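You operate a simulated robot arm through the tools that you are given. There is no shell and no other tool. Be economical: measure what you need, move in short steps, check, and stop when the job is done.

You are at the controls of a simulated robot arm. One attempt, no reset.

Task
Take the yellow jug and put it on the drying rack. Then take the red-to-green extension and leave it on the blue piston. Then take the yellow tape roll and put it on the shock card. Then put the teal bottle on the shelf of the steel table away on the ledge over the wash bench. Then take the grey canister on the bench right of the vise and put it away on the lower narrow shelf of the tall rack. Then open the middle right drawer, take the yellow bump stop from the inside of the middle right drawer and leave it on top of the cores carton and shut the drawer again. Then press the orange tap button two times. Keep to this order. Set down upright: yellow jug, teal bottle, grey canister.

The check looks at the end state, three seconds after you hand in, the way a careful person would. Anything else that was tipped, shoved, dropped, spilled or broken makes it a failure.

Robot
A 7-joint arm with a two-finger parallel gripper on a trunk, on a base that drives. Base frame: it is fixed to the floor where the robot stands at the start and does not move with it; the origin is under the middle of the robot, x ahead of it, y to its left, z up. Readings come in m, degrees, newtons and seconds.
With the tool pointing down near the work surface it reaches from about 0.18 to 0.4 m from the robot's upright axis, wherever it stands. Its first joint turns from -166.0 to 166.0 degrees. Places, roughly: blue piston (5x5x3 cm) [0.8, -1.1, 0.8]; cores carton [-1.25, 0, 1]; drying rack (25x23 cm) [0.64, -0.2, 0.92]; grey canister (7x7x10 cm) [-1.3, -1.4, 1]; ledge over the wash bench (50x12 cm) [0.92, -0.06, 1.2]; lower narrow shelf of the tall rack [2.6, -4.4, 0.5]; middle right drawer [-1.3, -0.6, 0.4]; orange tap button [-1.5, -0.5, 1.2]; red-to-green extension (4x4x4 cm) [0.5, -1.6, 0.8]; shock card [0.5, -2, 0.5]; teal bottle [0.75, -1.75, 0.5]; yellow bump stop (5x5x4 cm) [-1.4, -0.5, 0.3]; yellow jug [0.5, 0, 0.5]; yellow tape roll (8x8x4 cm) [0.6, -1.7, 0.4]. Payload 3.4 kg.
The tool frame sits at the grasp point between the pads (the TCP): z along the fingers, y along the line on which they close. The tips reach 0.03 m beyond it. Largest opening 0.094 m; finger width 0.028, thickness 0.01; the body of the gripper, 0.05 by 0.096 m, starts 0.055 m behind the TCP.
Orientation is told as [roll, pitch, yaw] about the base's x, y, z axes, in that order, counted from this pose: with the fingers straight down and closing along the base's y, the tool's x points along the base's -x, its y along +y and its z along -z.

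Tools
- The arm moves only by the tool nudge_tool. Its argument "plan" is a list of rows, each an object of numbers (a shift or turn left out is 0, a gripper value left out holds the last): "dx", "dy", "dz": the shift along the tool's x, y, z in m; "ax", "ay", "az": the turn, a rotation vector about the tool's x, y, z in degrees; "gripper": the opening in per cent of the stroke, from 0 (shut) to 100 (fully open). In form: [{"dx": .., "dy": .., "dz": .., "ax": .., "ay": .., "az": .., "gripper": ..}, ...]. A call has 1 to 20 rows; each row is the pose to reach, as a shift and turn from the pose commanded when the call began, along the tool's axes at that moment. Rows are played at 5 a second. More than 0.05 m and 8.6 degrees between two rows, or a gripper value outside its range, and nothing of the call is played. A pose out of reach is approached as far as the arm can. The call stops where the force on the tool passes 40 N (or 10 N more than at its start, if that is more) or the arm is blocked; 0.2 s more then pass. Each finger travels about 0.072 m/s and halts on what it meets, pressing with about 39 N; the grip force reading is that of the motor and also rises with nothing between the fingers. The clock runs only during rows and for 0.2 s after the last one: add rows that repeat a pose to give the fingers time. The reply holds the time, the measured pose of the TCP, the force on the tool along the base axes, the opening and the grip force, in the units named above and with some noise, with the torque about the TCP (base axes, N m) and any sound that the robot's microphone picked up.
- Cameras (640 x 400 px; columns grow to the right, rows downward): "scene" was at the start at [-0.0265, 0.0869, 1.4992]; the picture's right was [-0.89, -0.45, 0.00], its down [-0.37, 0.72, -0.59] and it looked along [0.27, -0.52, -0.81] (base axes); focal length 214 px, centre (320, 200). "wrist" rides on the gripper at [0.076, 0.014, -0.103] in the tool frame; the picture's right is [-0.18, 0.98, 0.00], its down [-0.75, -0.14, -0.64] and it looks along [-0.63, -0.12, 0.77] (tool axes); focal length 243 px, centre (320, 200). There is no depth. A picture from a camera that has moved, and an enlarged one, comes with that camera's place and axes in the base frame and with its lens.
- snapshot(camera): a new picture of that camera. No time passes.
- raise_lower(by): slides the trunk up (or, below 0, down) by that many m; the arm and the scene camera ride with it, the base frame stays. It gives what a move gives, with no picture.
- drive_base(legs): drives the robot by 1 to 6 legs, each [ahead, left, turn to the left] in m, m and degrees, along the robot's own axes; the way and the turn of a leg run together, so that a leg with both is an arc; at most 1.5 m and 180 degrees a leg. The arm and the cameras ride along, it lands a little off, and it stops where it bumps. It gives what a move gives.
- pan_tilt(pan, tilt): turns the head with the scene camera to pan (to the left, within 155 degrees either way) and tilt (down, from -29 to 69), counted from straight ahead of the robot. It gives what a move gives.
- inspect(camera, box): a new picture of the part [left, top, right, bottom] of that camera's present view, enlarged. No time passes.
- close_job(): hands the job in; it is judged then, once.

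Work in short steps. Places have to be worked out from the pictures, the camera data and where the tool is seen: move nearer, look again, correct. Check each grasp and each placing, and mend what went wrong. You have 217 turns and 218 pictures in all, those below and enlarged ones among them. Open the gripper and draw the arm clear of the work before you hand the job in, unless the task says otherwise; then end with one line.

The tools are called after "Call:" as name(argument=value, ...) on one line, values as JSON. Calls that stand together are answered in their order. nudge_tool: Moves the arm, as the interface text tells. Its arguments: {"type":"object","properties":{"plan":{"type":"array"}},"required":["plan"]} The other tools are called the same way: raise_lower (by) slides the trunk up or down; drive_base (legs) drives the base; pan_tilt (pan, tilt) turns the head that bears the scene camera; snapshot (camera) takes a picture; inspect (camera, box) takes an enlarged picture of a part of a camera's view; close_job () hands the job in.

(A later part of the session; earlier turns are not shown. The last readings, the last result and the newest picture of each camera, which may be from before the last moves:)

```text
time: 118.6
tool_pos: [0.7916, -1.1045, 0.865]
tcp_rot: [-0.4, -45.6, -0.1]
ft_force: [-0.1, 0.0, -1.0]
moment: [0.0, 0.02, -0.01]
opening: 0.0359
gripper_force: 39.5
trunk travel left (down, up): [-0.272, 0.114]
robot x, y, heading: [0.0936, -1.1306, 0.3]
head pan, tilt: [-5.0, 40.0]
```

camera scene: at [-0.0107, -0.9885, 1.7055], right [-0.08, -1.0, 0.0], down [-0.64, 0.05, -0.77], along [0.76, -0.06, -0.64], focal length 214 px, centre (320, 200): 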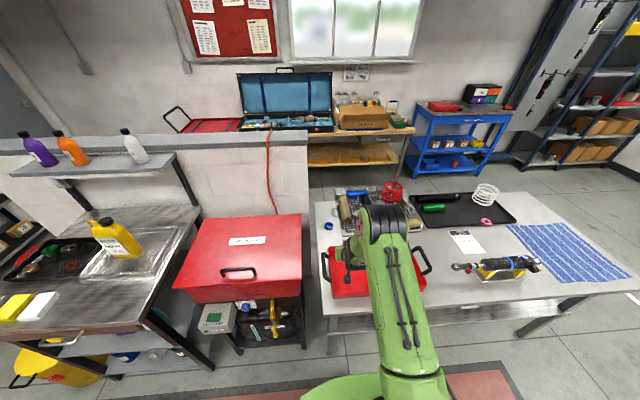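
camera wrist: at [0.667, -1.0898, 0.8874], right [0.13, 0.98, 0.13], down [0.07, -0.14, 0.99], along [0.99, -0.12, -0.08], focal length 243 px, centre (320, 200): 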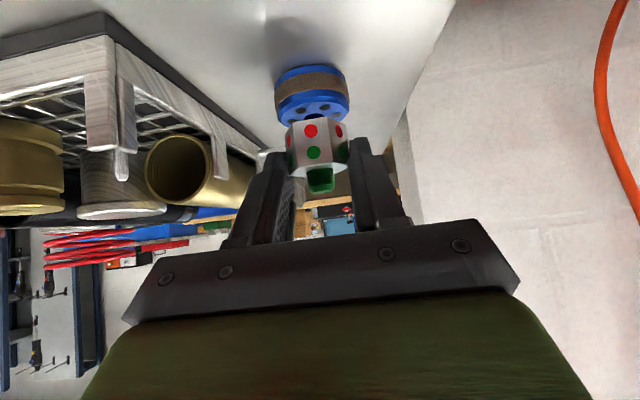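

Call:
nudge_tool(plan=[{"dz": 0.001, "dx": 0.001}, {"dz": 0.0022, "dx": 0.0022}, {"dz": 0.0022, "dx": 0.0022}])

Call:
inspect(camera="wrist", box=[240, 50, 400, 210])

```text
time: 119.4
tool_pos: [0.7913, -1.1053, 0.8621]
tcp_rot: [-0.5, -45.8, -0.1]
ft_force: [-0.2, 0.2, -1.1]
moment: [0.01, 0.02, 0.02]
opening: 0.0358
gripper_force: 38.9
trunk travel left (down, up): [-0.272, 0.114]
robot x, y, heading: [0.092, -1.1313, 0.3]
head pan, tilt: [-5.0, 40.0]
```

```text
2.50 times, centred on (320, 130) of wrist
camera zoom: at [0.663, -1.0895, 0.8791], right [0.13, 0.98, 0.13], down [0.07, -0.14, 0.99], along [0.99, -0.12, -0.08], focal length 606 px, centre (320, 375)
```

zoom: 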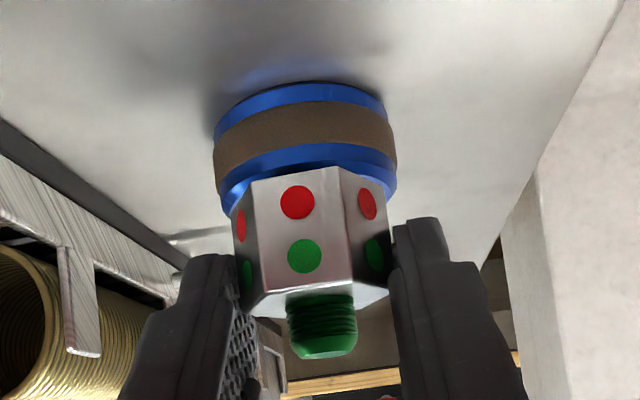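

Shift 4 mm forward and continue lowering to contact.

Call:
nudge_tool(plan=[{"dz": 0.0028, "dx": -0.0028}, {"dz": 0.0042, "dx": -0.0014}, {"dz": 0.0056, "dx": 0.0}, {"dz": 0.0056, "dx": 0.0}])

```text
time: 120.4
tool_pos: [0.7953, -1.1036, 0.8585]
tcp_rot: [-0.4, -45.7, 0.1]
ft_force: [0.1, 0.1, -0.6]
moment: [-0.01, 0.04, 0.0]
opening: 0.036
gripper_force: 38.7
trunk travel left (down, up): [-0.272, 0.114]
robot x, y, heading: [0.0938, -1.1333, 0.1]
head pan, tilt: [-5.0, 40.0]
```

Call:
nudge_tool(plan=[{"dz": 0.0014, "dx": 0.0014}, {"dz": 0.0021, "dx": 0.0021}, {"dz": 0.0028, "dx": 0.0028}, {"dz": 0.0028, "dx": 0.0028}])

Call:
inspect(camera="wrist", box=[240, 50, 400, 210])

```text
time: 121.4
tool_pos: [0.7948, -1.1034, 0.8577]
tcp_rot: [-0.4, -46.1, 0.0]
ft_force: [0.0, 0.8, 16.9]
moment: [0.12, -0.09, 0.02]
opening: 0.0359
gripper_force: 39.1
trunk travel left (down, up): [-0.272, 0.114]
robot x, y, heading: [0.0939, -1.1286, 0.4]
head pan, tilt: [-5.0, 40.0]
```

```text
2.50 times, centred on (320, 130) of wrist
camera zoom: at [0.6666, -1.0891, 0.8739], right [0.13, 0.98, 0.13], down [0.06, -0.14, 0.99], along [0.99, -0.12, -0.08], focal length 606 px, centre (320, 375)
```

zoom: 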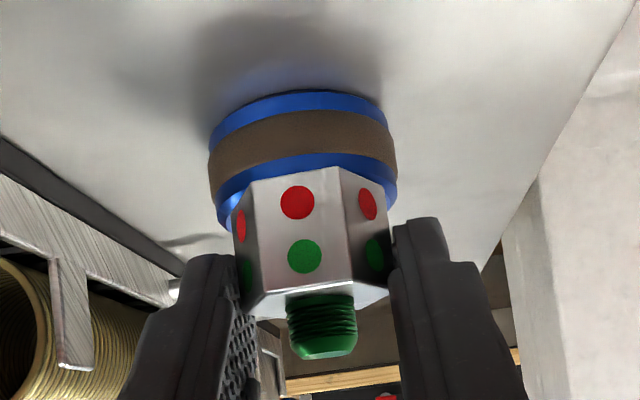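

Contact. Relieve, open and retreat along the tool axis.

Call:
nudge_tool(plan=[{"dz": -0.0012, "dx": -0.0012}, {"dz": -0.0012, "dx": -0.0012, "gripper": 50}, {"dz": -0.0012, "dx": -0.0012, "gripper": 60}, {"dz": -0.0012, "dx": -0.0012, "gripper": 60}, {"dz": -0.02, "dx": -0.0012}, {"dz": -0.05, "dx": -0.0012}, {"dz": -0.08, "dx": -0.0012}, {"dz": -0.08, "dx": -0.0012}])

Call:
snapshot(camera="wrist")

```text
time: 123.2
tool_pos: [0.7378, -1.105, 0.9113]
tcp_rot: [-0.4, -45.6, 0.1]
ft_force: [0.0, 0.4, -0.3]
moment: [0.01, 0.0, 0.02]
opening: 0.0565
gripper_force: 0.0
trunk travel left (down, up): [-0.272, 0.114]
robot x, y, heading: [0.0925, -1.1321, 0.5]
head pan, tilt: [-5.0, 40.0]
```

```text
150 pictures are left
camera wrist: at [0.6099, -1.0898, 0.9283], right [0.13, 0.98, 0.13], down [0.07, -0.14, 0.99], along [0.99, -0.12, -0.08], focal length 243 px, centre (320, 200)
```

wrist: 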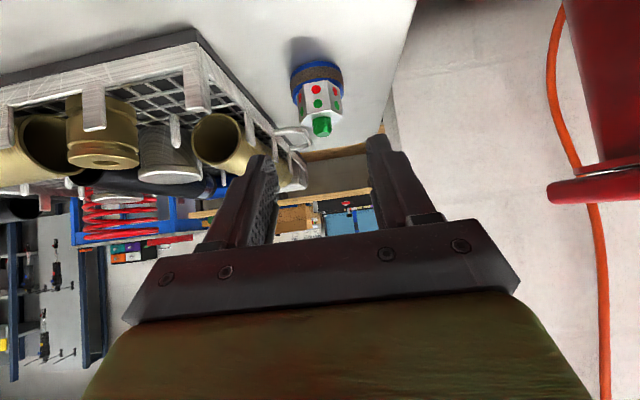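

Extension sits on the piston. Back away, then go right and low to view the shelf with the tape roll.

Call:
drive_base(legs=[[-0.5, 0, 0], [0, -0.6, 0]])

Call:
raise_lower(by=-0.27)

Call:
pan_tilt(pan=0, tilt=40)

Call:
snapshot(camera="scene")

Call:
snapshot(camera="wrist")

```text
time: 129.1
tool_pos: [0.2424, -1.7007, 0.9105]
tcp_rot: [-0.4, -45.6, 0.0]
ft_force: [0.0, -0.4, -1.1]
moment: [0.02, -0.03, 0.03]
opening: 0.0565
gripper_force: 0.1
trunk travel left (down, up): [-0.272, 0.114]
robot x, y, heading: [-0.4046, -1.7274, 0.4]
head pan, tilt: [-5.0, 40.0]
```

```text
time: 131.9
tool_pos: [0.2434, -1.6997, 0.6416]
tcp_rot: [-0.3, -45.7, 0.0]
ft_force: [0.1, 0.3, 1.2]
moment: [0.02, 0.0, 0.01]
opening: 0.0565
gripper_force: 0.1
trunk travel left (down, up): [-0.002, 0.384]
robot x, y, heading: [-0.4007, -1.7266, 0.3]
head pan, tilt: [-5.0, 40.0]
```

```text
time: 132.5
tool_pos: [0.2424, -1.7006, 0.6429]
tcp_rot: [-0.4, -45.8, 0.0]
ft_force: [0.1, 0.0, -0.5]
moment: [-0.04, -0.05, 0.0]
opening: 0.0567
gripper_force: 0.2
trunk travel left (down, up): [-0.002, 0.384]
robot x, y, heading: [-0.4018, -1.7274, 0.5]
head pan, tilt: [0.0, 40.0]
```

```text
149 pictures are left
camera scene: at [-0.378, -1.5756, 1.3457], right [0.01, -1.0, 0.0], down [-0.64, 0.0, -0.77], along [0.77, 0.0, -0.64], focal length 214 px, centre (320, 200)
```

scene: 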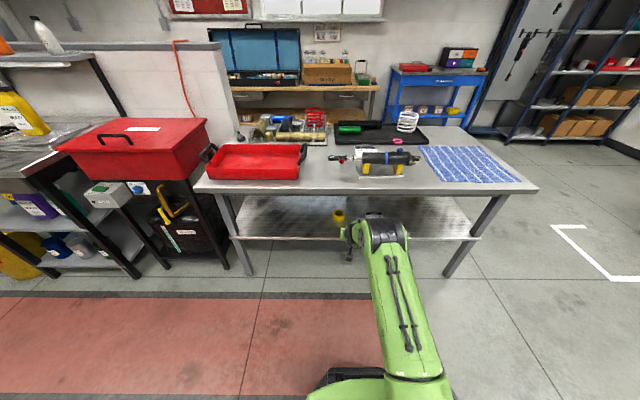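

```text
148 pictures are left
camera wrist: at [0.1146, -1.6849, 0.6596], right [0.13, 0.98, 0.13], down [0.07, -0.14, 0.99], along [0.99, -0.12, -0.08], focal length 243 px, centre (320, 200)
```

wrist: 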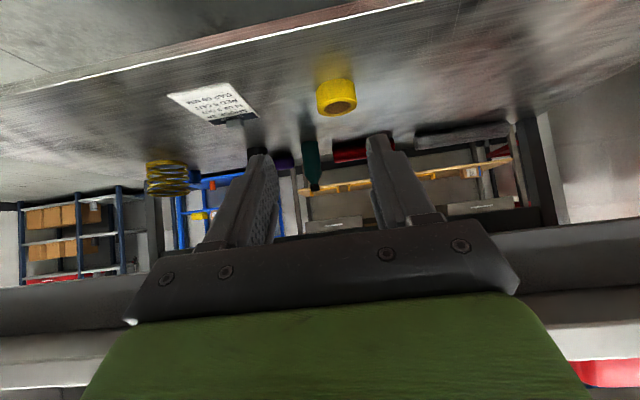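

Call:
inspect(camera="wrist", box=[140, 50, 400, 210])

Call:
inspect(camera="scene", box=[220, 180, 500, 290])

```text
2.46 times, centred on (270, 130) of wrist
camera zoom: at [0.1146, -1.6849, 0.6596], right [0.13, 0.98, 0.13], down [0.07, -0.14, 0.99], along [0.99, -0.12, -0.08], focal length 597 px, centre (443, 372)
```

zoom: 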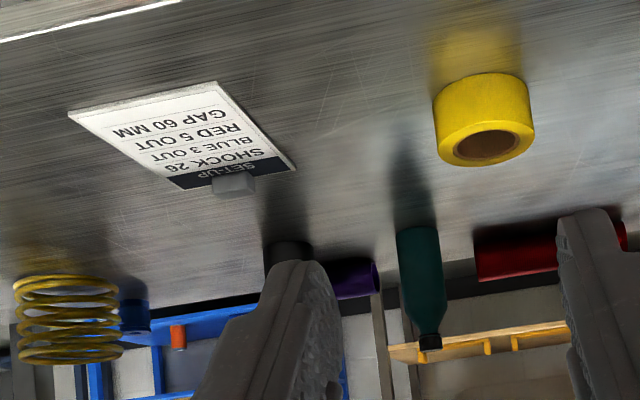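

```text
2.29 times, centred on (360, 235) of scene
camera zoom: at [-0.378, -1.5756, 1.3457], right [0.01, -1.0, 0.0], down [-0.64, 0.0, -0.77], along [0.77, 0.0, -0.64], focal length 490 px, centre (229, 120)
```

zoom: 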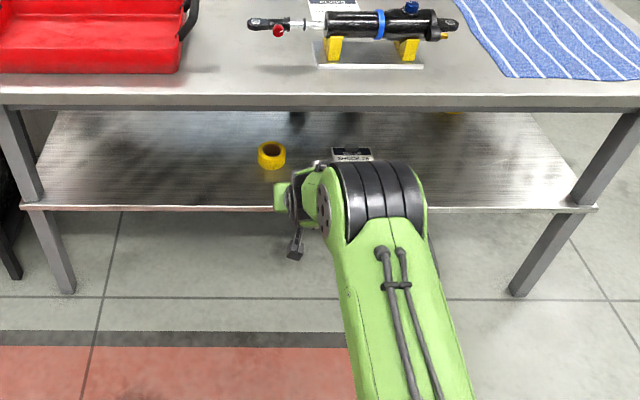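

Tape roll: centre (0.579,−1.684), top z 0.448, shelf z≈0.408; card spans x 0.485–0.625, y −1.97…−1.857. Before going under, I'll take up the low, extended pose in front of the table and check the arm's shape.

Call:
nudge_tool(plan=[{"dz": 0.03, "dx": 0.016, "gripper": 100}, {"dz": 0.06, "dx": 0.032}, {"dz": 0.09, "dx": 0.048}, {"dz": 0.12, "dx": 0.064}, {"dz": 0.15, "dx": 0.08}, {"dz": 0.175, "dx": 0.094}, {"dz": 0.175, "dx": 0.094}])

Call:
pan_tilt(pan=-10, tilt=55)

Call:
snapshot(camera="scene")

Call:
snapshot(camera="wrist")

```text
time: 134.1
tool_pos: [0.2816, -1.7054, 0.4734]
tcp_rot: [-0.4, -45.6, -0.1]
ft_force: [0.5, -0.1, 0.5]
moment: [-0.02, -0.01, 0.01]
opening: 0.094
gripper_force: 0.0
out of reach, approached as far as the arm can: row 5, 6, 7
trunk travel left (down, up): [-0.002, 0.384]
robot x, y, heading: [-0.4057, -1.7304, 0.5]
head pan, tilt: [0.0, 40.0]
```

```text
time: 134.9
tool_pos: [0.2831, -1.7063, 0.4737]
tcp_rot: [-0.4, -45.8, 0.0]
ft_force: [-0.3, -0.3, -0.1]
moment: [-0.02, -0.01, 0.02]
opening: 0.0941
gripper_force: 0.1
trunk travel left (down, up): [-0.002, 0.384]
robot x, y, heading: [-0.4026, -1.7276, 0.2]
head pan, tilt: [-10.0, 55.0]
```

```text
145 pictures are left
camera scene: at [-0.3919, -1.5882, 1.325], right [-0.17, -0.99, 0.0], down [-0.81, 0.14, -0.57], along [0.57, -0.1, -0.82], focal length 214 px, centre (320, 200)
```

scene: 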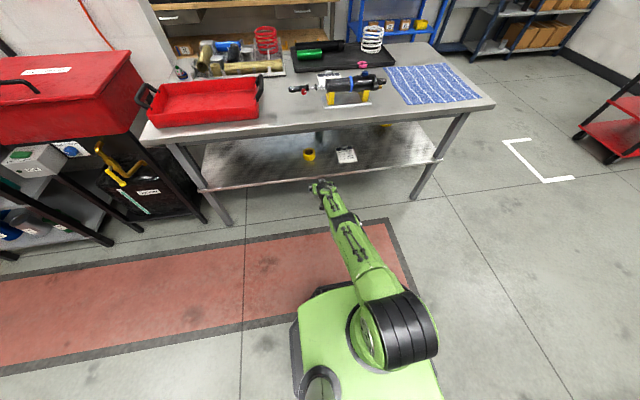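

```text
144 pictures are left
camera wrist: at [0.1538, -1.6908, 0.4907], right [0.13, 0.98, 0.13], down [0.07, -0.14, 0.99], along [0.99, -0.12, -0.08], focal length 243 px, centre (320, 200)
```

wrist: 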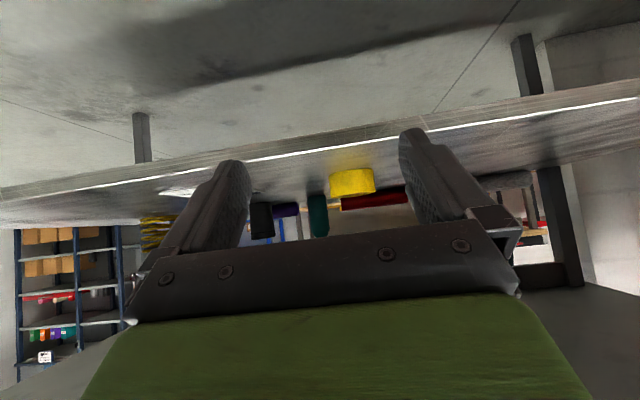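

The arm runs straight and will pass below the table edge (≈0.76). I'll take TCP to z≈0.51, drive forward partway and re-measure the roll.

Call:
nudge_tool(plan=[{"dz": -0.03, "dx": 0.004}, {"dz": -0.0616, "dx": 0.0084}, {"dz": -0.0616, "dx": 0.0084}])

Call:
drive_base(legs=[[0, 0.02, 0], [0.2, 0, 0]])

Call:
snapshot(camera="wrist")

Call:
snapshot(camera="scene")

```text
time: 135.7
tool_pos: [0.2823, -1.7056, 0.473]
tcp_rot: [-0.4, -45.7, 0.1]
ft_force: [-0.2, -0.5, 0.4]
moment: [0.04, 0.0, 0.0]
opening: 0.0938
gripper_force: 0.0
out of reach, approached as far as the arm can: row 1, 2, 3
trunk travel left (down, up): [-0.002, 0.384]
robot x, y, heading: [-0.4047, -1.7261, 0.1]
head pan, tilt: [-10.0, 55.0]
```

```text
time: 137.7
tool_pos: [0.4862, -1.6834, 0.4728]
tcp_rot: [-0.4, -45.6, 0.0]
ft_force: [0.0, 0.8, -0.8]
moment: [0.01, 0.04, 0.02]
opening: 0.0939
gripper_force: 0.1
trunk travel left (down, up): [-0.002, 0.384]
robot x, y, heading: [-0.196, -1.7064, 0.4]
head pan, tilt: [-10.0, 55.0]
```

```text
143 pictures are left
camera wrist: at [0.3581, -1.6692, 0.4905], right [0.13, 0.98, 0.13], down [0.07, -0.14, 0.99], along [0.99, -0.12, -0.08], focal length 243 px, centre (320, 200)
```

wrist: 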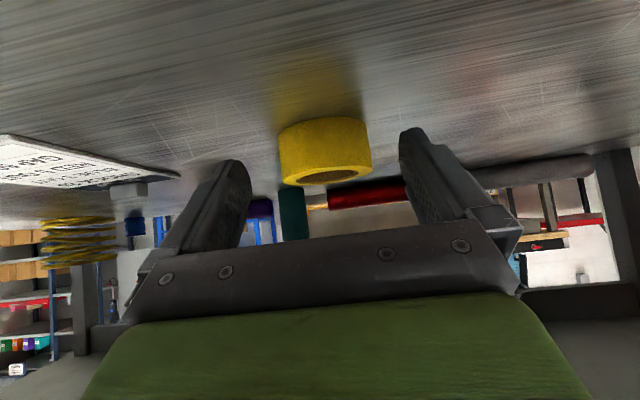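

```text
142 pictures are left
camera scene: at [-0.1874, -1.5668, 1.325], right [-0.17, -0.99, 0.0], down [-0.81, 0.14, -0.57], along [0.57, -0.1, -0.82], focal length 214 px, centre (320, 200)
```

scene: 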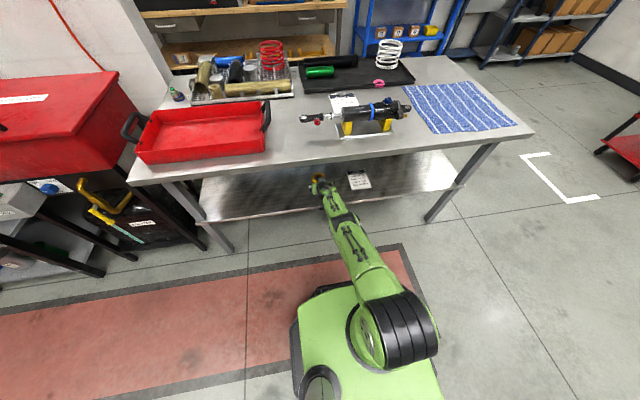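

Roll y≈−1.685 matches the TCP. Lower to z≈0.447 here in front of the roll, then straddle it by driving forward.

Call:
nudge_tool(plan=[{"dx": 0.02, "dz": -0.01, "dy": -0.001}, {"dx": 0.04, "dz": -0.015, "dy": -0.001}, {"dx": 0.045, "dz": -0.015, "dy": -0.001}, {"dx": 0.045, "dz": -0.015, "dy": -0.001}])

```text
time: 138.7
tool_pos: [0.4741, -1.6846, 0.4581]
tcp_rot: [-0.3, -45.4, -0.1]
ft_force: [0.1, 1.5, 0.8]
moment: [0.01, 0.01, 0.0]
opening: 0.0939
gripper_force: 0.1
out of reach, approached as far as the arm can: row 1, 2, 3, 4
trunk travel left (down, up): [-0.002, 0.384]
robot x, y, heading: [-0.1999, -1.7067, 0.3]
head pan, tilt: [-10.0, 55.0]
```

Call:
nudge_tool(plan=[{"dx": 0.01, "dz": -0.01}, {"dx": 0.02, "dz": -0.02}, {"dx": 0.02, "dz": -0.03}, {"dx": 0.02, "dz": -0.03}])

```text
time: 139.7
tool_pos: [0.4743, -1.6841, 0.4574]
tcp_rot: [-0.3, -45.4, 0.0]
ft_force: [0.5, 0.2, 0.5]
moment: [0.02, -0.03, 0.0]
opening: 0.094
gripper_force: 0.1
out of reach, approached as far as the arm can: row 1, 2, 3, 4
trunk travel left (down, up): [-0.002, 0.384]
robot x, y, heading: [-0.1996, -1.7098, 0.4]
head pan, tilt: [-10.0, 55.0]
```

Limit reached; flattening the pitch by ~7° should allow going lower.

Call:
nudge_tool(plan=[{"ay": -4, "dx": 0.0}, {"ay": -7, "dx": 0.0}, {"ay": -7, "dx": 0.01, "dz": 0.005}, {"ay": -7, "dx": 0.02, "dz": 0.01}, {"ay": -7, "dx": 0.02, "dz": 0.01}])

```text
time: 140.9
tool_pos: [0.474, -1.6606, 0.4482]
tcp_rot: [0.1, -53.7, 0.9]
ft_force: [-35.4, -1.7, 35.1]
moment: [-0.17, -0.05, -0.15]
opening: 0.0935
gripper_force: 0.1
out of reach, approached as far as the arm can: row 1, 2, 3, 4
trunk travel left (down, up): [-0.002, 0.384]
robot x, y, heading: [-0.1976, -1.7034, 0.3]
head pan, tilt: [-10.0, 55.0]
stopped in row 5: the force on the tool passed its limit at 42 N (the readings are from after the stop); the commanded pose is now the measured one
```

Fingertips touched the shelf (≈0.418). I'll look.

Call:
nudge_tool(plan=[{"dz": -0.02, "dx": -0.008}, {"dz": -0.03, "dx": -0.012}, {"dz": -0.03, "dx": -0.012}])

Call:
snapshot(camera="wrist")

Call:
snapshot(camera="scene")

```text
time: 141.7
tool_pos: [0.4574, -1.6602, 0.4732]
tcp_rot: [0.0, -53.3, 0.9]
ft_force: [-0.5, 0.4, 0.3]
moment: [-0.01, 0.02, 0.01]
opening: 0.0941
gripper_force: 0.0
trunk travel left (down, up): [-0.002, 0.384]
robot x, y, heading: [-0.1974, -1.7066, 0.1]
head pan, tilt: [-10.0, 55.0]
```

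```text
141 pictures are left
camera wrist: at [0.3281, -1.6489, 0.4733], right [0.09, 0.98, 0.15], down [-0.06, -0.14, 0.99], along [0.99, -0.1, 0.05], focal length 243 px, centre (320, 200)
```

wrist: 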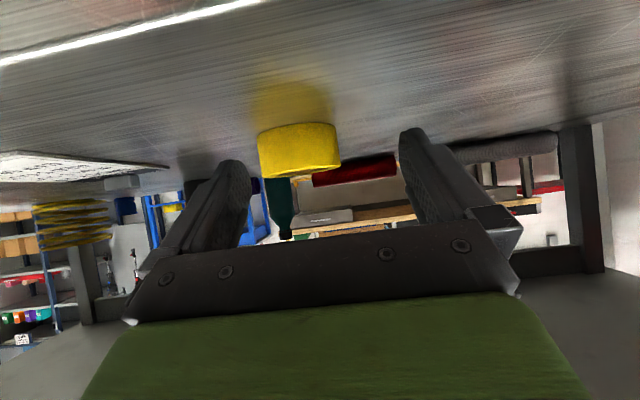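

```text
140 pictures are left
camera scene: at [-0.1874, -1.567, 1.3249], right [-0.17, -0.99, 0.0], down [-0.81, 0.14, -0.57], along [0.57, -0.1, -0.82], focal length 214 px, centre (320, 200)
```

scene: 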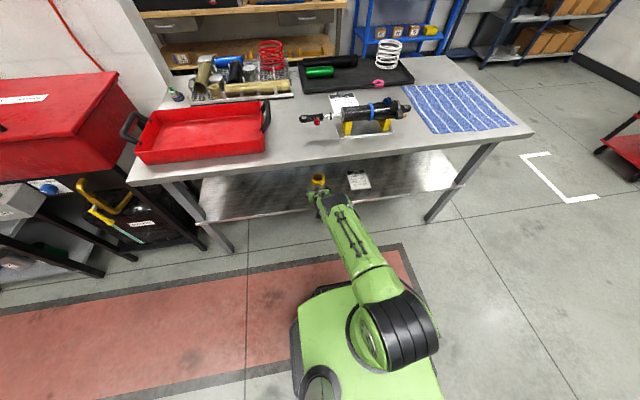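

Pose is free now at ~37° pitch. Align y to −1.686 and z≈0.453, then drive forward to straddle the roll.

Call:
nudge_tool(plan=[{"dy": -0.013}, {"dy": -0.0255, "dz": 0.006, "dx": 0.008}, {"dy": -0.0255, "dz": 0.012, "dx": 0.016}, {"dy": -0.0255, "dz": 0.012, "dx": 0.016}])

Call:
snapshot(camera="wrist")

```text
time: 142.7
tool_pos: [0.458, -1.6894, 0.4536]
tcp_rot: [-0.1, -53.3, 0.9]
ft_force: [-0.3, 0.3, 0.6]
moment: [0.01, 0.0, 0.04]
opening: 0.0944
gripper_force: 0.0
trunk travel left (down, up): [-0.002, 0.384]
robot x, y, heading: [-0.1993, -1.7027, 0.3]
head pan, tilt: [-10.0, 55.0]
```

```text
139 pictures are left
camera wrist: at [0.3287, -1.6757, 0.4539], right [0.1, 0.98, 0.15], down [-0.06, -0.14, 0.99], along [0.99, -0.1, 0.05], focal length 243 px, centre (320, 200)
```

wrist: 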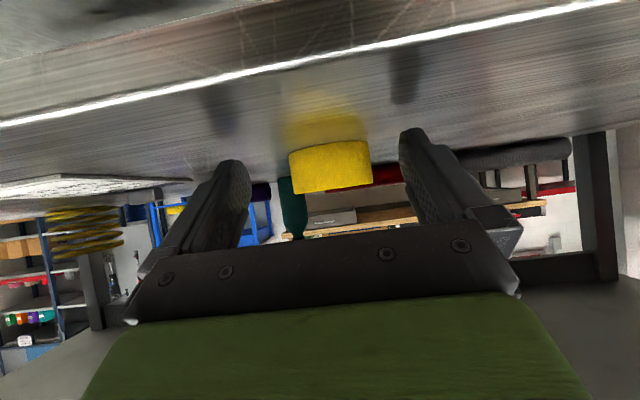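

Shift +4 mm in y and drive forward 0.108.

Call:
nudge_tool(plan=[{"dy": 0.004}, {"dy": 0.004}])

Call:
drive_base(legs=[[0.06, 0, 0]])

Call:
snapshot(camera="wrist")

```text
time: 143.3
tool_pos: [0.4576, -1.6831, 0.4534]
tcp_rot: [0.1, -53.3, 1.0]
ft_force: [-0.7, 0.3, 0.6]
moment: [-0.01, 0.0, -0.02]
opening: 0.094
gripper_force: 0.0
trunk travel left (down, up): [-0.002, 0.384]
robot x, y, heading: [-0.1993, -1.7059, 0.5]
head pan, tilt: [-10.0, 55.0]
```

```text
time: 144.2
tool_pos: [0.5162, -1.6832, 0.4533]
tcp_rot: [-0.1, -53.3, 1.1]
ft_force: [-0.2, 0.0, -0.4]
moment: [-0.02, 0.03, 0.05]
opening: 0.0942
gripper_force: 0.0
trunk travel left (down, up): [-0.002, 0.384]
robot x, y, heading: [-0.1395, -1.7102, 0.2]
head pan, tilt: [-10.0, 55.0]
```

```text
138 pictures are left
camera wrist: at [0.3878, -1.6706, 0.4536], right [0.09, 0.98, 0.15], down [-0.06, -0.14, 0.99], along [0.99, -0.1, 0.05], focal length 243 px, centre (320, 200)
```

wrist: 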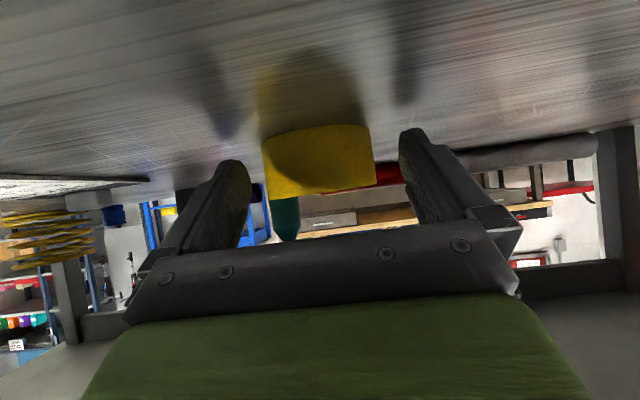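

Call:
nudge_tool(plan=[{"dy": -0.002}, {"dy": -0.002}])

Call:
drive_base(legs=[[0.05, 0, 0]])

Call:
snapshot(camera="wrist")

```text
time: 144.8
tool_pos: [0.5168, -1.6846, 0.4543]
tcp_rot: [0.0, -53.3, 0.9]
ft_force: [0.6, 0.1, -0.2]
moment: [-0.02, -0.02, -0.01]
opening: 0.0939
gripper_force: 0.0
trunk travel left (down, up): [-0.002, 0.384]
robot x, y, heading: [-0.1361, -1.7068, 0.2]
head pan, tilt: [-10.0, 55.0]
```

```text
time: 145.8
tool_pos: [0.5681, -1.6844, 0.453]
tcp_rot: [-0.2, -53.3, 1.1]
ft_force: [0.3, -0.1, -0.4]
moment: [0.02, 0.02, 0.02]
opening: 0.0938
gripper_force: 0.0
trunk travel left (down, up): [-0.002, 0.384]
robot x, y, heading: [-0.0878, -1.7049, 0.5]
head pan, tilt: [-10.0, 55.0]
```

```text
137 pictures are left
camera wrist: at [0.4382, -1.6725, 0.4535], right [0.09, 0.98, 0.15], down [-0.06, -0.14, 0.99], along [0.99, -0.1, 0.05], focal length 243 px, centre (320, 200)
```

wrist: 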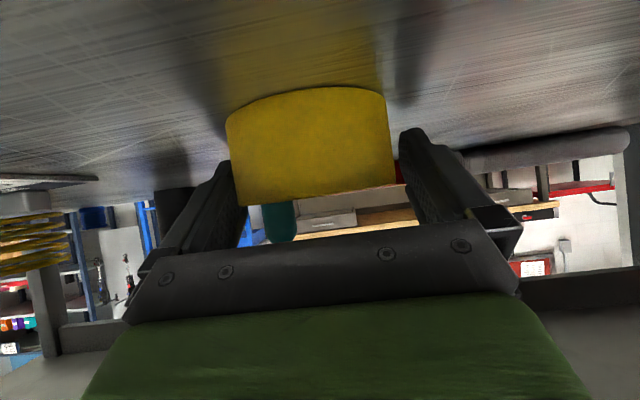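

Roll is between the fingers. Close.

Call:
nudge_tool(plan=[{"gripper": 85}, {"gripper": 70}, {"gripper": 50}, {"gripper": 50}])

Call:
nudge_tool(plan=[{"dz": -0.006, "dx": -0.008, "gripper": 0}, {"dz": -0.018, "dx": -0.024}, {"dz": -0.024, "dx": -0.032}, {"dz": -0.024, "dx": -0.032}])

Call:
snapshot(camera="wrist")

```text
time: 146.8
tool_pos: [0.5677, -1.6859, 0.453]
tcp_rot: [-0.1, -53.2, 1.0]
ft_force: [-0.3, -0.5, 0.8]
moment: [-0.1, 0.01, -0.02]
opening: 0.0768
gripper_force: 38.7
trunk travel left (down, up): [-0.002, 0.384]
robot x, y, heading: [-0.0892, -1.7062, 0.6]
head pan, tilt: [-10.0, 55.0]
```

```text
time: 147.8
tool_pos: [0.5662, -1.6841, 0.493]
tcp_rot: [-0.1, -53.3, 1.0]
ft_force: [0.0, 0.2, -1.4]
moment: [0.0, -0.01, 0.01]
opening: 0.0766
gripper_force: 39.1
trunk travel left (down, up): [-0.002, 0.384]
robot x, y, heading: [-0.0909, -1.7107, 0.2]
head pan, tilt: [-10.0, 55.0]
```

```text
136 pictures are left
camera wrist: at [0.4371, -1.6727, 0.4935], right [0.09, 0.98, 0.15], down [-0.06, -0.14, 0.99], along [0.99, -0.1, 0.05], focal length 243 px, centre (320, 200)
```

wrist: 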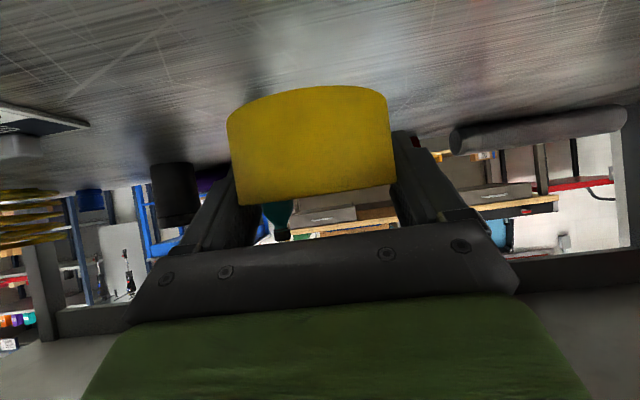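

Lifted. Drive to put the roll over the card centre (0.548,−1.914).

Call:
drive_base(legs=[[-0.03, -0.229, 0]])

Call:
snapshot(camera="wrist")

Call:
snapshot(camera="scene")

```text
time: 149.5
tool_pos: [0.5382, -1.9203, 0.4942]
tcp_rot: [-0.1, -53.4, 0.9]
ft_force: [0.5, 0.9, 0.1]
moment: [-0.01, -0.03, 0.0]
opening: 0.0767
gripper_force: 38.8
trunk travel left (down, up): [-0.002, 0.384]
robot x, y, heading: [-0.1164, -1.9382, 0.3]
head pan, tilt: [-10.0, 55.0]
```

```text
135 pictures are left
camera wrist: at [0.4086, -1.9082, 0.4934], right [0.09, 0.98, 0.15], down [-0.06, -0.14, 0.99], along [0.99, -0.1, 0.05], focal length 243 px, centre (320, 200)
```

wrist: 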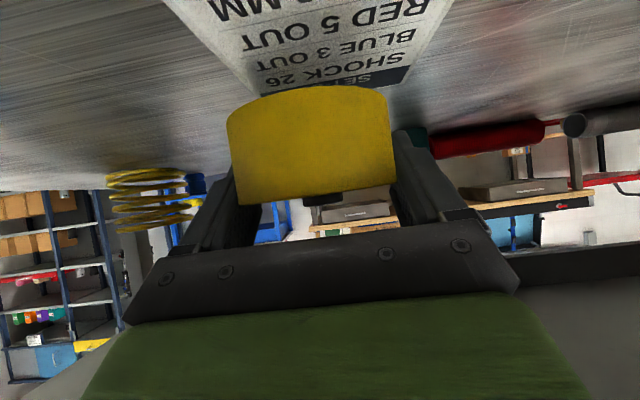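

```text
134 pictures are left
camera scene: at [-0.1066, -1.8015, 1.325], right [-0.17, -0.99, 0.0], down [-0.81, 0.14, -0.57], along [0.57, -0.1, -0.82], focal length 214 px, centre (320, 200)
```

scene: 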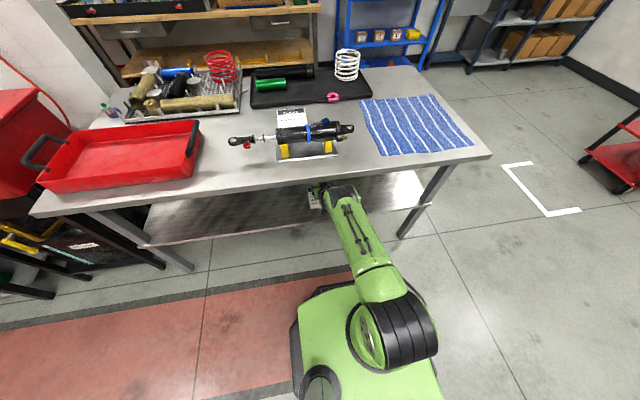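

Card centre is at y≈−1.903; shift +18 mm and lower.

Call:
nudge_tool(plan=[{"dy": 0.009}, {"dy": 0.018}, {"dy": 0.018, "dz": 0.008, "dx": 0.011}, {"dy": 0.018, "dz": 0.016, "dx": 0.021}, {"dy": 0.018, "dz": 0.021, "dx": 0.028}, {"dy": 0.018, "dz": 0.021, "dx": 0.028}])

Call:
snapshot(camera="wrist")

```text
time: 150.9
tool_pos: [0.5375, -1.9012, 0.4578]
tcp_rot: [-0.1, -53.3, 0.8]
ft_force: [0.0, -0.2, -0.3]
moment: [-0.09, 0.0, -0.01]
opening: 0.0767
gripper_force: 39.3
trunk travel left (down, up): [-0.002, 0.384]
robot x, y, heading: [-0.1158, -1.9405, 0.8]
head pan, tilt: [-10.0, 55.0]
```

```text
133 pictures are left
camera wrist: at [0.4076, -1.8896, 0.458], right [0.1, 0.98, 0.15], down [-0.06, -0.14, 0.99], along [0.99, -0.1, 0.05], focal length 243 px, centre (320, 200)
```

wrist: 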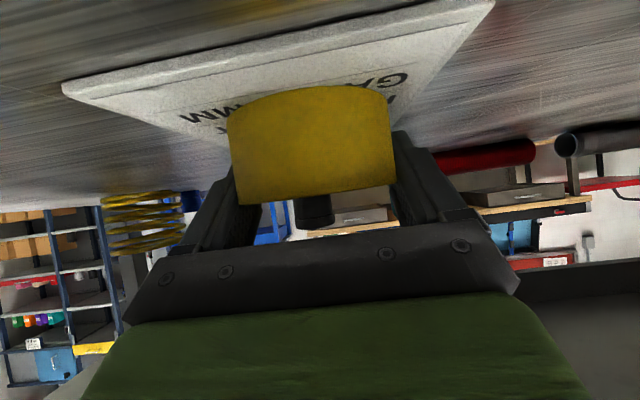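

Positioned over the card. Lower in small steps to contact.

Call:
nudge_tool(plan=[{"dz": 0.0012, "dx": 0.0016}, {"dz": 0.0024, "dx": 0.0032}, {"dz": 0.0024, "dx": 0.0032}])

```text
time: 151.7
tool_pos: [0.5383, -1.9011, 0.4581]
tcp_rot: [0.0, -53.8, 0.9]
ft_force: [-1.0, 1.7, 19.6]
moment: [-0.33, 0.68, -0.05]
opening: 0.0768
gripper_force: 39.2
trunk travel left (down, up): [-0.002, 0.384]
robot x, y, heading: [-0.1217, -1.9398, 0.5]
head pan, tilt: [-10.0, 55.0]
```

Contact. Ease and release, then retreat.

Call:
nudge_tool(plan=[{"dz": -0.0006, "dx": -0.0008}, {"dz": -0.0006, "dx": -0.0008, "gripper": 90}, {"dz": -0.0006, "dx": -0.0008, "gripper": 100}, {"dz": -0.0006, "dx": -0.0008, "gripper": 100}])

Call:
drive_base(legs=[[-0.13, 0, 0]])

Call:
snapshot(camera="wrist")

```text
time: 152.7
tool_pos: [0.5371, -1.9017, 0.454]
tcp_rot: [0.0, -53.1, 0.9]
ft_force: [-0.3, -0.3, 0.2]
moment: [-0.02, 0.01, 0.0]
opening: 0.094
gripper_force: 0.0
trunk travel left (down, up): [-0.002, 0.384]
robot x, y, heading: [-0.1178, -1.9408, 0.4]
head pan, tilt: [-10.0, 55.0]
```

```text
time: 154.0
tool_pos: [0.4064, -1.902, 0.4544]
tcp_rot: [-0.1, -53.3, 1.1]
ft_force: [0.5, -0.3, 0.6]
moment: [0.0, -0.02, 0.02]
opening: 0.094
gripper_force: 0.2
trunk travel left (down, up): [-0.002, 0.384]
robot x, y, heading: [-0.2453, -1.9438, 0.2]
head pan, tilt: [-10.0, 55.0]
```

```text
132 pictures are left
camera wrist: at [0.2766, -1.8901, 0.4553], right [0.09, 0.98, 0.15], down [-0.06, -0.14, 0.99], along [0.99, -0.1, 0.05], focal length 243 px, centre (320, 200)
```

wrist: 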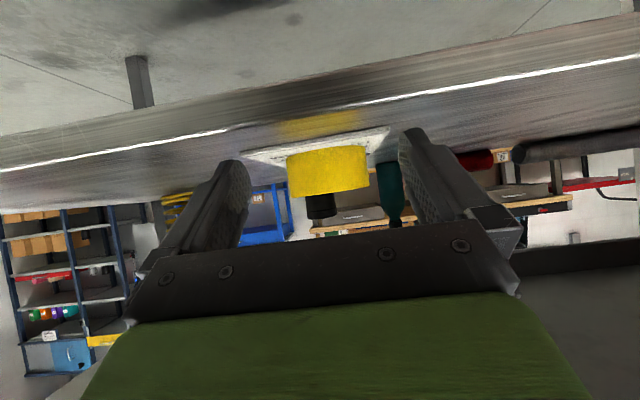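

Tape roll rests on the card. Next, the teal bottle at the back of the shelf (≈(0.83,−1.78)). Back off a bit, level the tool horizontally and line up to measure it.

Call:
drive_base(legs=[[-0.12, 0, 0], [0, 0.12, 0]])

Call:
nudge_tool(plan=[{"ay": -8, "dz": -0.02, "dx": -0.02}, {"ay": -16, "dz": -0.03, "dx": -0.03}, {"ay": -24, "dz": -0.03, "dx": -0.04}, {"ay": -32, "dz": -0.03, "dx": -0.05}, {"ay": -36.7, "dz": -0.03, "dx": -0.05}, {"ay": -36.7, "dz": -0.03, "dx": -0.05}])

Call:
snapshot(camera="wrist")

```text
time: 156.1
tool_pos: [0.2851, -1.7829, 0.4546]
tcp_rot: [0.0, -53.3, 1.0]
ft_force: [0.7, -0.2, 0.0]
moment: [-0.02, -0.01, 0.0]
opening: 0.0938
gripper_force: 0.0
trunk travel left (down, up): [-0.002, 0.384]
robot x, y, heading: [-0.3719, -1.8191, 0.3]
head pan, tilt: [-10.0, 55.0]
```

```text
time: 157.5
tool_pos: [0.2912, -1.7833, 0.5119]
tcp_rot: [-154.3, -89.8, 155.2]
ft_force: [0.2, 0.4, -0.7]
moment: [0.0, 0.02, 0.03]
opening: 0.0938
gripper_force: 0.0
trunk travel left (down, up): [-0.002, 0.384]
robot x, y, heading: [-0.3677, -1.8203, 0.2]
head pan, tilt: [-10.0, 55.0]
```

```text
131 pictures are left
camera wrist: at [0.1869, -1.7705, 0.4364], right [-0.02, 0.98, 0.18], down [-0.64, -0.15, 0.75], along [0.77, -0.11, 0.63], focal length 243 px, centre (320, 200)
```

wrist: 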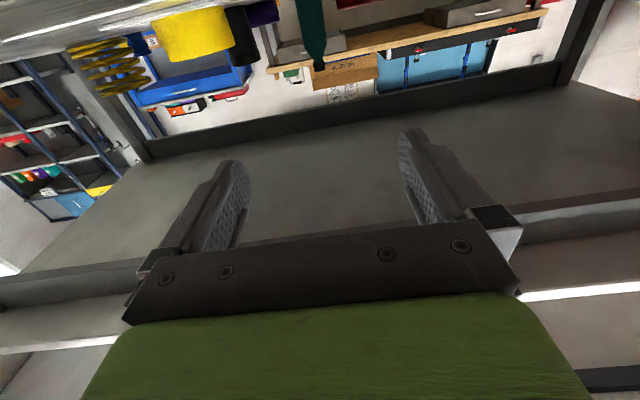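

Horizontal at z 0.51 works at 0.66 m reach. Test extending 6 cm more at this height.

Call:
nudge_tool(plan=[{"dz": 0.02}, {"dz": 0.04}, {"dz": 0.06}, {"dz": 0.06}])

Call:
snapshot(camera="scene")

```text
time: 158.5
tool_pos: [0.3054, -1.7833, 0.5194]
tcp_rot: [-55.5, -89.9, 56.3]
ft_force: [0.1, 0.0, 0.2]
moment: [-0.02, 0.02, 0.0]
opening: 0.0938
gripper_force: 0.2
out of reach, approached as far as the arm can: row 1, 2, 3, 4
trunk travel left (down, up): [-0.002, 0.384]
robot x, y, heading: [-0.3717, -1.8235, 0.4]
head pan, tilt: [-10.0, 55.0]
```

```text
130 pictures are left
camera scene: at [-0.3586, -1.6825, 1.325], right [-0.17, -0.99, 0.0], down [-0.81, 0.14, -0.57], along [0.57, -0.1, -0.82], focal length 214 px, centre (320, 200)
```

scene: 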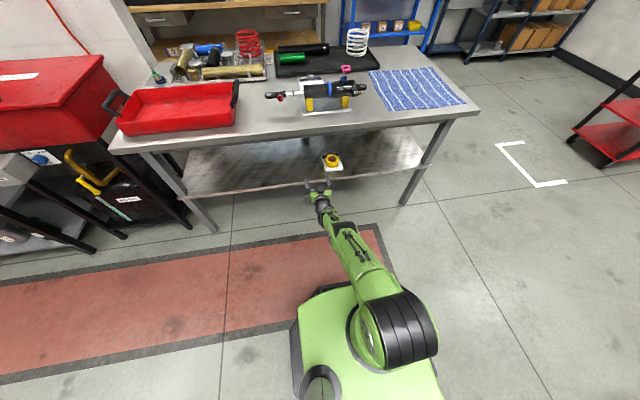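

Max reach ≈0.68 m. I'll use a 20° nose-down pitch at z≈0.487 (keeps the camera above the shelf), then drive toward the bottle.

Call:
nudge_tool(plan=[{"dz": -0.01, "ay": 5}, {"dz": -0.04, "ay": 12}, {"dz": -0.05, "ay": 20, "dx": 0.01}, {"dz": -0.05, "ay": 20, "dx": 0.03}, {"dz": -0.05, "ay": 20, "dx": 0.03}])

Call:
drive_base(legs=[[0.3, 0, 0]])

Call:
snapshot(camera="wrist")

```text
time: 159.7
tool_pos: [0.2542, -1.7845, 0.4896]
tcp_rot: [-0.1, -69.9, 1.0]
ft_force: [-0.6, -0.3, 0.5]
moment: [0.01, 0.03, -0.01]
opening: 0.0941
gripper_force: 0.0
trunk travel left (down, up): [-0.002, 0.384]
robot x, y, heading: [-0.3688, -1.8235, 0.4]
head pan, tilt: [-10.0, 55.0]
```

```text
time: 161.7
tool_pos: [0.5533, -1.7803, 0.4897]
tcp_rot: [-0.1, -70.0, 1.2]
ft_force: [-0.6, 0.5, -0.1]
moment: [-0.01, -0.01, 0.0]
opening: 0.0939
gripper_force: 0.2
trunk travel left (down, up): [-0.002, 0.384]
robot x, y, heading: [-0.0722, -1.8214, 0.4]
head pan, tilt: [-10.0, 55.0]
```

```text
129 pictures are left
camera wrist: at [0.4299, -1.7687, 0.4538], right [0.04, 0.98, 0.17], down [-0.34, -0.15, 0.93], along [0.94, -0.1, 0.33], focal length 243 px, centre (320, 200)
```

wrist: 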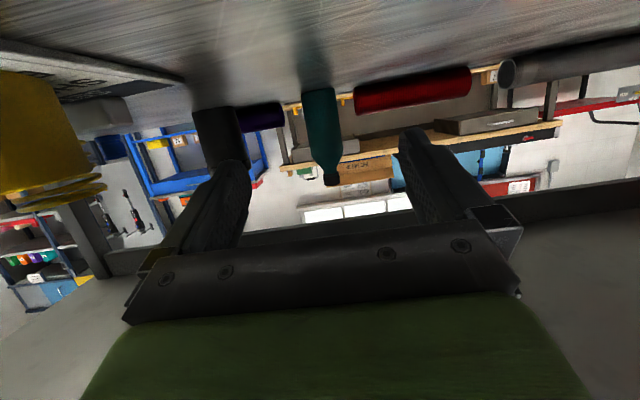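

Call:
inspect(camera="wrist", box=[180, 50, 420, 200])

```text
2.67 times, centred on (300, 125) of wrist
camera zoom: at [0.4299, -1.7687, 0.4538], right [0.04, 0.98, 0.17], down [-0.34, -0.15, 0.93], along [0.94, -0.1, 0.33], focal length 647 px, centre (373, 400)
```

zoom: 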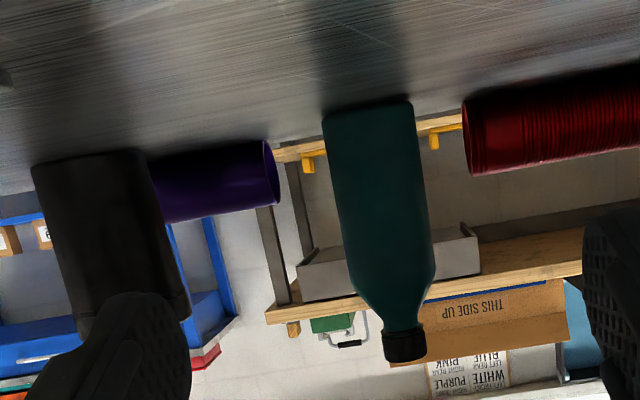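

Bottle confirmed at (0.855,−1.784), ~56 mm wide. Extend the arm 4 cm and drive forward 0.19.

Call:
nudge_tool(plan=[{"dz": 0.019, "dx": -0.007}, {"dz": 0.0376, "dx": -0.0137}, {"dz": 0.0376, "dx": -0.0137}])

Call:
drive_base(legs=[[0.1, 0, 0], [0.09, 0, 0]])

Call:
snapshot(camera="wrist")

Call:
snapshot(camera="scene")

```text
time: 162.5
tool_pos: [0.5933, -1.7796, 0.4902]
tcp_rot: [-0.1, -70.0, 1.2]
ft_force: [-0.3, 0.5, 0.0]
moment: [0.01, 0.02, 0.0]
opening: 0.0939
gripper_force: 0.1
trunk travel left (down, up): [-0.002, 0.384]
robot x, y, heading: [-0.0702, -1.8239, 0.4]
head pan, tilt: [-10.0, 55.0]
```

```text
time: 164.2
tool_pos: [0.6537, -1.7762, 0.4537]
tcp_rot: [2.8, -60.1, 0.2]
ft_force: [-90.3, -1.1, 238.5]
moment: [0.88, 38.9, 0.6]
opening: 0.094
gripper_force: 0.1
trunk travel left (down, up): [-0.002, 0.384]
robot x, y, heading: [0.0519, -1.825, 0.1]
head pan, tilt: [-10.0, 55.0]
stopped in leg 2: the robot was blocked; the commanded pose is now the measured one
```

```text
127 pictures are left
camera wrist: at [0.5232, -1.7674, 0.439], right [0.05, 0.98, 0.18], down [-0.17, -0.17, 0.97], along [0.98, -0.08, 0.16], focal length 243 px, centre (320, 200)
```

wrist: 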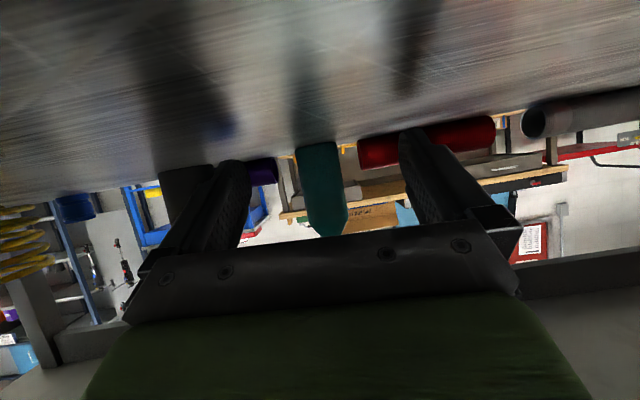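

```text
126 pictures are left
camera scene: at [-0.0416, -1.6872, 1.3315], right [-0.18, -0.98, -0.02], down [-0.76, 0.15, -0.63], along [0.63, -0.1, -0.77], focal length 214 px, centre (320, 200)
```

scene: 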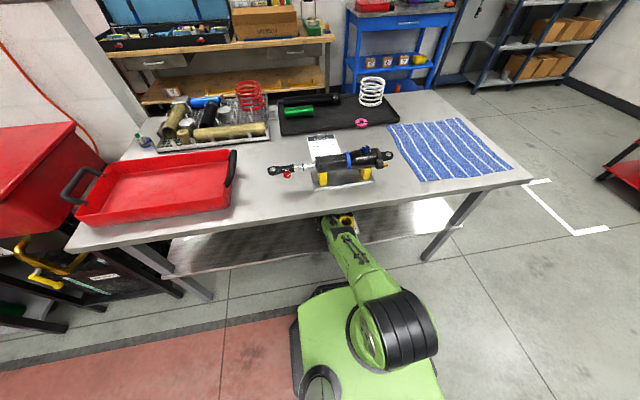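

The arm got wedged (likely upper arm against the table edge, pushing the hand on the shelf). Back off immediately.

Call:
drive_base(legs=[[-0.12, 0, 0]])

Call:
snapshot(camera="scene")

Call:
snapshot(camera="wrist")

```text
time: 164.8
tool_pos: [0.7092, -1.7823, 0.4572]
tcp_rot: [8.1, -61.3, -5.0]
ft_force: [-74.1, -9.2, 166.9]
moment: [0.81, 27.54, 2.04]
opening: 0.0942
gripper_force: 0.0
trunk travel left (down, up): [-0.002, 0.384]
robot x, y, heading: [0.0478, -1.8295, -1.0]
head pan, tilt: [-10.0, 55.0]
stopped in leg 1: the force on the tool passed its limit at 287 N (the readings are from after the stop); the commanded pose is now the measured one
```

```text
125 pictures are left
camera scene: at [0.0347, -1.6956, 1.325], right [-0.19, -0.98, -0.01], down [-0.79, 0.16, -0.59], along [0.58, -0.11, -0.81], focal length 214 px, centre (320, 200)
```

scene: 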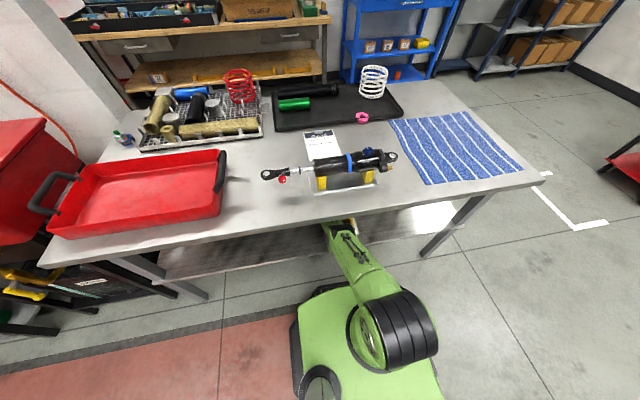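

```text
124 pictures are left
camera wrist: at [0.5805, -1.7719, 0.4397], right [0.05, 0.97, 0.23], down [-0.2, -0.21, 0.96], along [0.98, -0.1, 0.18], focal length 243 px, centre (320, 200)
```

wrist: 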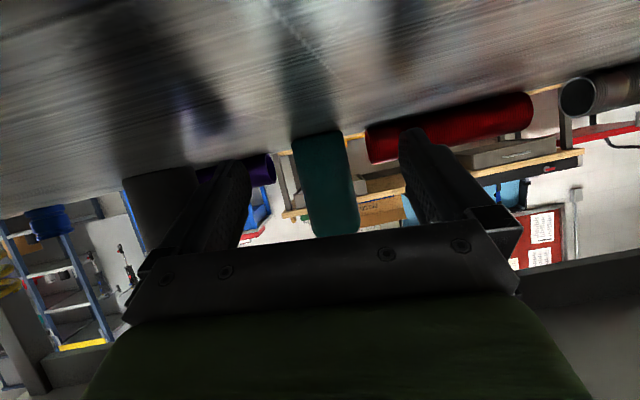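

Still loaded (camera bracket pressing the shelf). Relieve by lifting the hand a little with the arm.

Call:
nudge_tool(plan=[{"dx": -0.004, "dz": -0.002}, {"dx": -0.008, "dz": -0.004}, {"dx": -0.012, "dz": -0.006}, {"dx": -0.012, "dz": -0.006}])

```text
time: 165.3
tool_pos: [0.7095, -1.783, 0.4555]
tcp_rot: [7.7, -61.1, -4.6]
ft_force: [-73.7, -18.6, 163.9]
moment: [0.47, 27.09, 3.31]
opening: 0.0941
gripper_force: 0.0
trunk travel left (down, up): [-0.002, 0.384]
robot x, y, heading: [0.0388, -1.8285, -1.0]
head pan, tilt: [-10.0, 55.0]
stopped in row 2: the force on the tool passed its limit at 438 N (the readings are from after the stop); the commanded pose is now the measured one
```

Lifting worsens it—the elbow is caught under the table edge. Try the opposite: a tiny lowering/retract along the tool axis.

Call:
nudge_tool(plan=[{"dz": -0.004}, {"dz": -0.008}, {"dz": -0.012}])

```text
time: 165.5
tool_pos: [0.7077, -1.7817, 0.4563]
tcp_rot: [7.8, -61.3, -4.9]
ft_force: [-51.7, -15.3, 133.2]
moment: [0.39, 21.86, 2.66]
opening: 0.094
gripper_force: 0.1
trunk travel left (down, up): [-0.002, 0.384]
robot x, y, heading: [0.0458, -1.8352, -1.1]
head pan, tilt: [-10.0, 55.0]
stopped in row 1: the force on the tool passed its limit at 301 N (the readings are from after the stop); the commanded pose is now the measured one
```

Call:
drive_base(legs=[[-0.03, 0, 0]])

Call:
drive_base(legs=[[-0.03, 0, 0]])

```text
time: 166.4
tool_pos: [0.6881, -1.7809, 0.4589]
tcp_rot: [7.8, -61.4, -4.7]
ft_force: [0.5, -3.8, 57.0]
moment: [0.19, 8.44, 0.74]
opening: 0.0939
gripper_force: 0.1
trunk travel left (down, up): [-0.002, 0.384]
robot x, y, heading: [0.015, -1.8296, -1.3]
head pan, tilt: [-10.0, 55.0]
```

```text
time: 167.2
tool_pos: [0.6573, -1.7807, 0.4572]
tcp_rot: [7.8, -61.4, -4.7]
ft_force: [-20.2, -2.9, 40.3]
moment: [0.16, 6.86, 0.6]
opening: 0.0941
gripper_force: 0.0
trunk travel left (down, up): [-0.002, 0.384]
robot x, y, heading: [-0.0221, -1.8326, -0.8]
head pan, tilt: [-10.0, 55.0]
```

Freeing up. Continue backing out.

Call:
drive_base(legs=[[-0.08, 0, 0]])

Call:
snapshot(camera="scene")

Call:
snapshot(camera="wrist")

```text
time: 168.2
tool_pos: [0.5751, -1.7804, 0.4562]
tcp_rot: [7.7, -61.2, -4.9]
ft_force: [-22.8, -3.4, 43.3]
moment: [0.2, 7.18, 0.7]
opening: 0.0937
gripper_force: 0.0
trunk travel left (down, up): [-0.002, 0.384]
robot x, y, heading: [-0.0996, -1.8294, -1.2]
head pan, tilt: [-10.0, 55.0]
```

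```text
123 pictures are left
camera scene: at [-0.0904, -1.6907, 1.3253], right [-0.19, -0.98, 0.0], down [-0.8, 0.16, -0.58], along [0.57, -0.11, -0.82], focal length 214 px, centre (320, 200)
```

scene: 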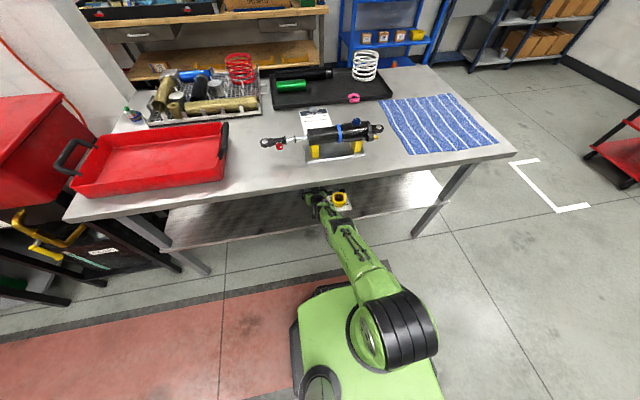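

```text
122 pictures are left
camera wrist: at [0.4474, -1.7693, 0.4401], right [0.05, 0.97, 0.23], down [-0.2, -0.21, 0.96], along [0.98, -0.1, 0.18], focal length 243 px, centre (320, 200)
```

wrist: 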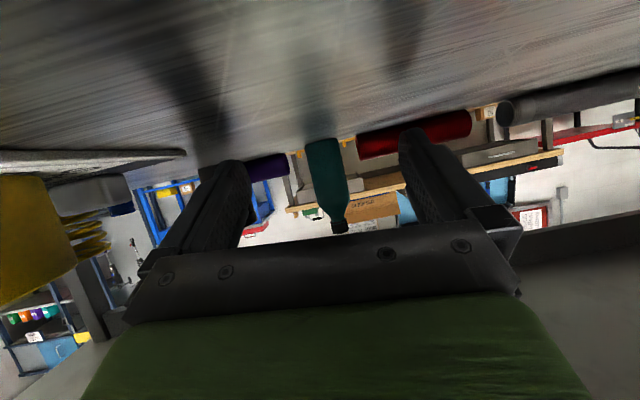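

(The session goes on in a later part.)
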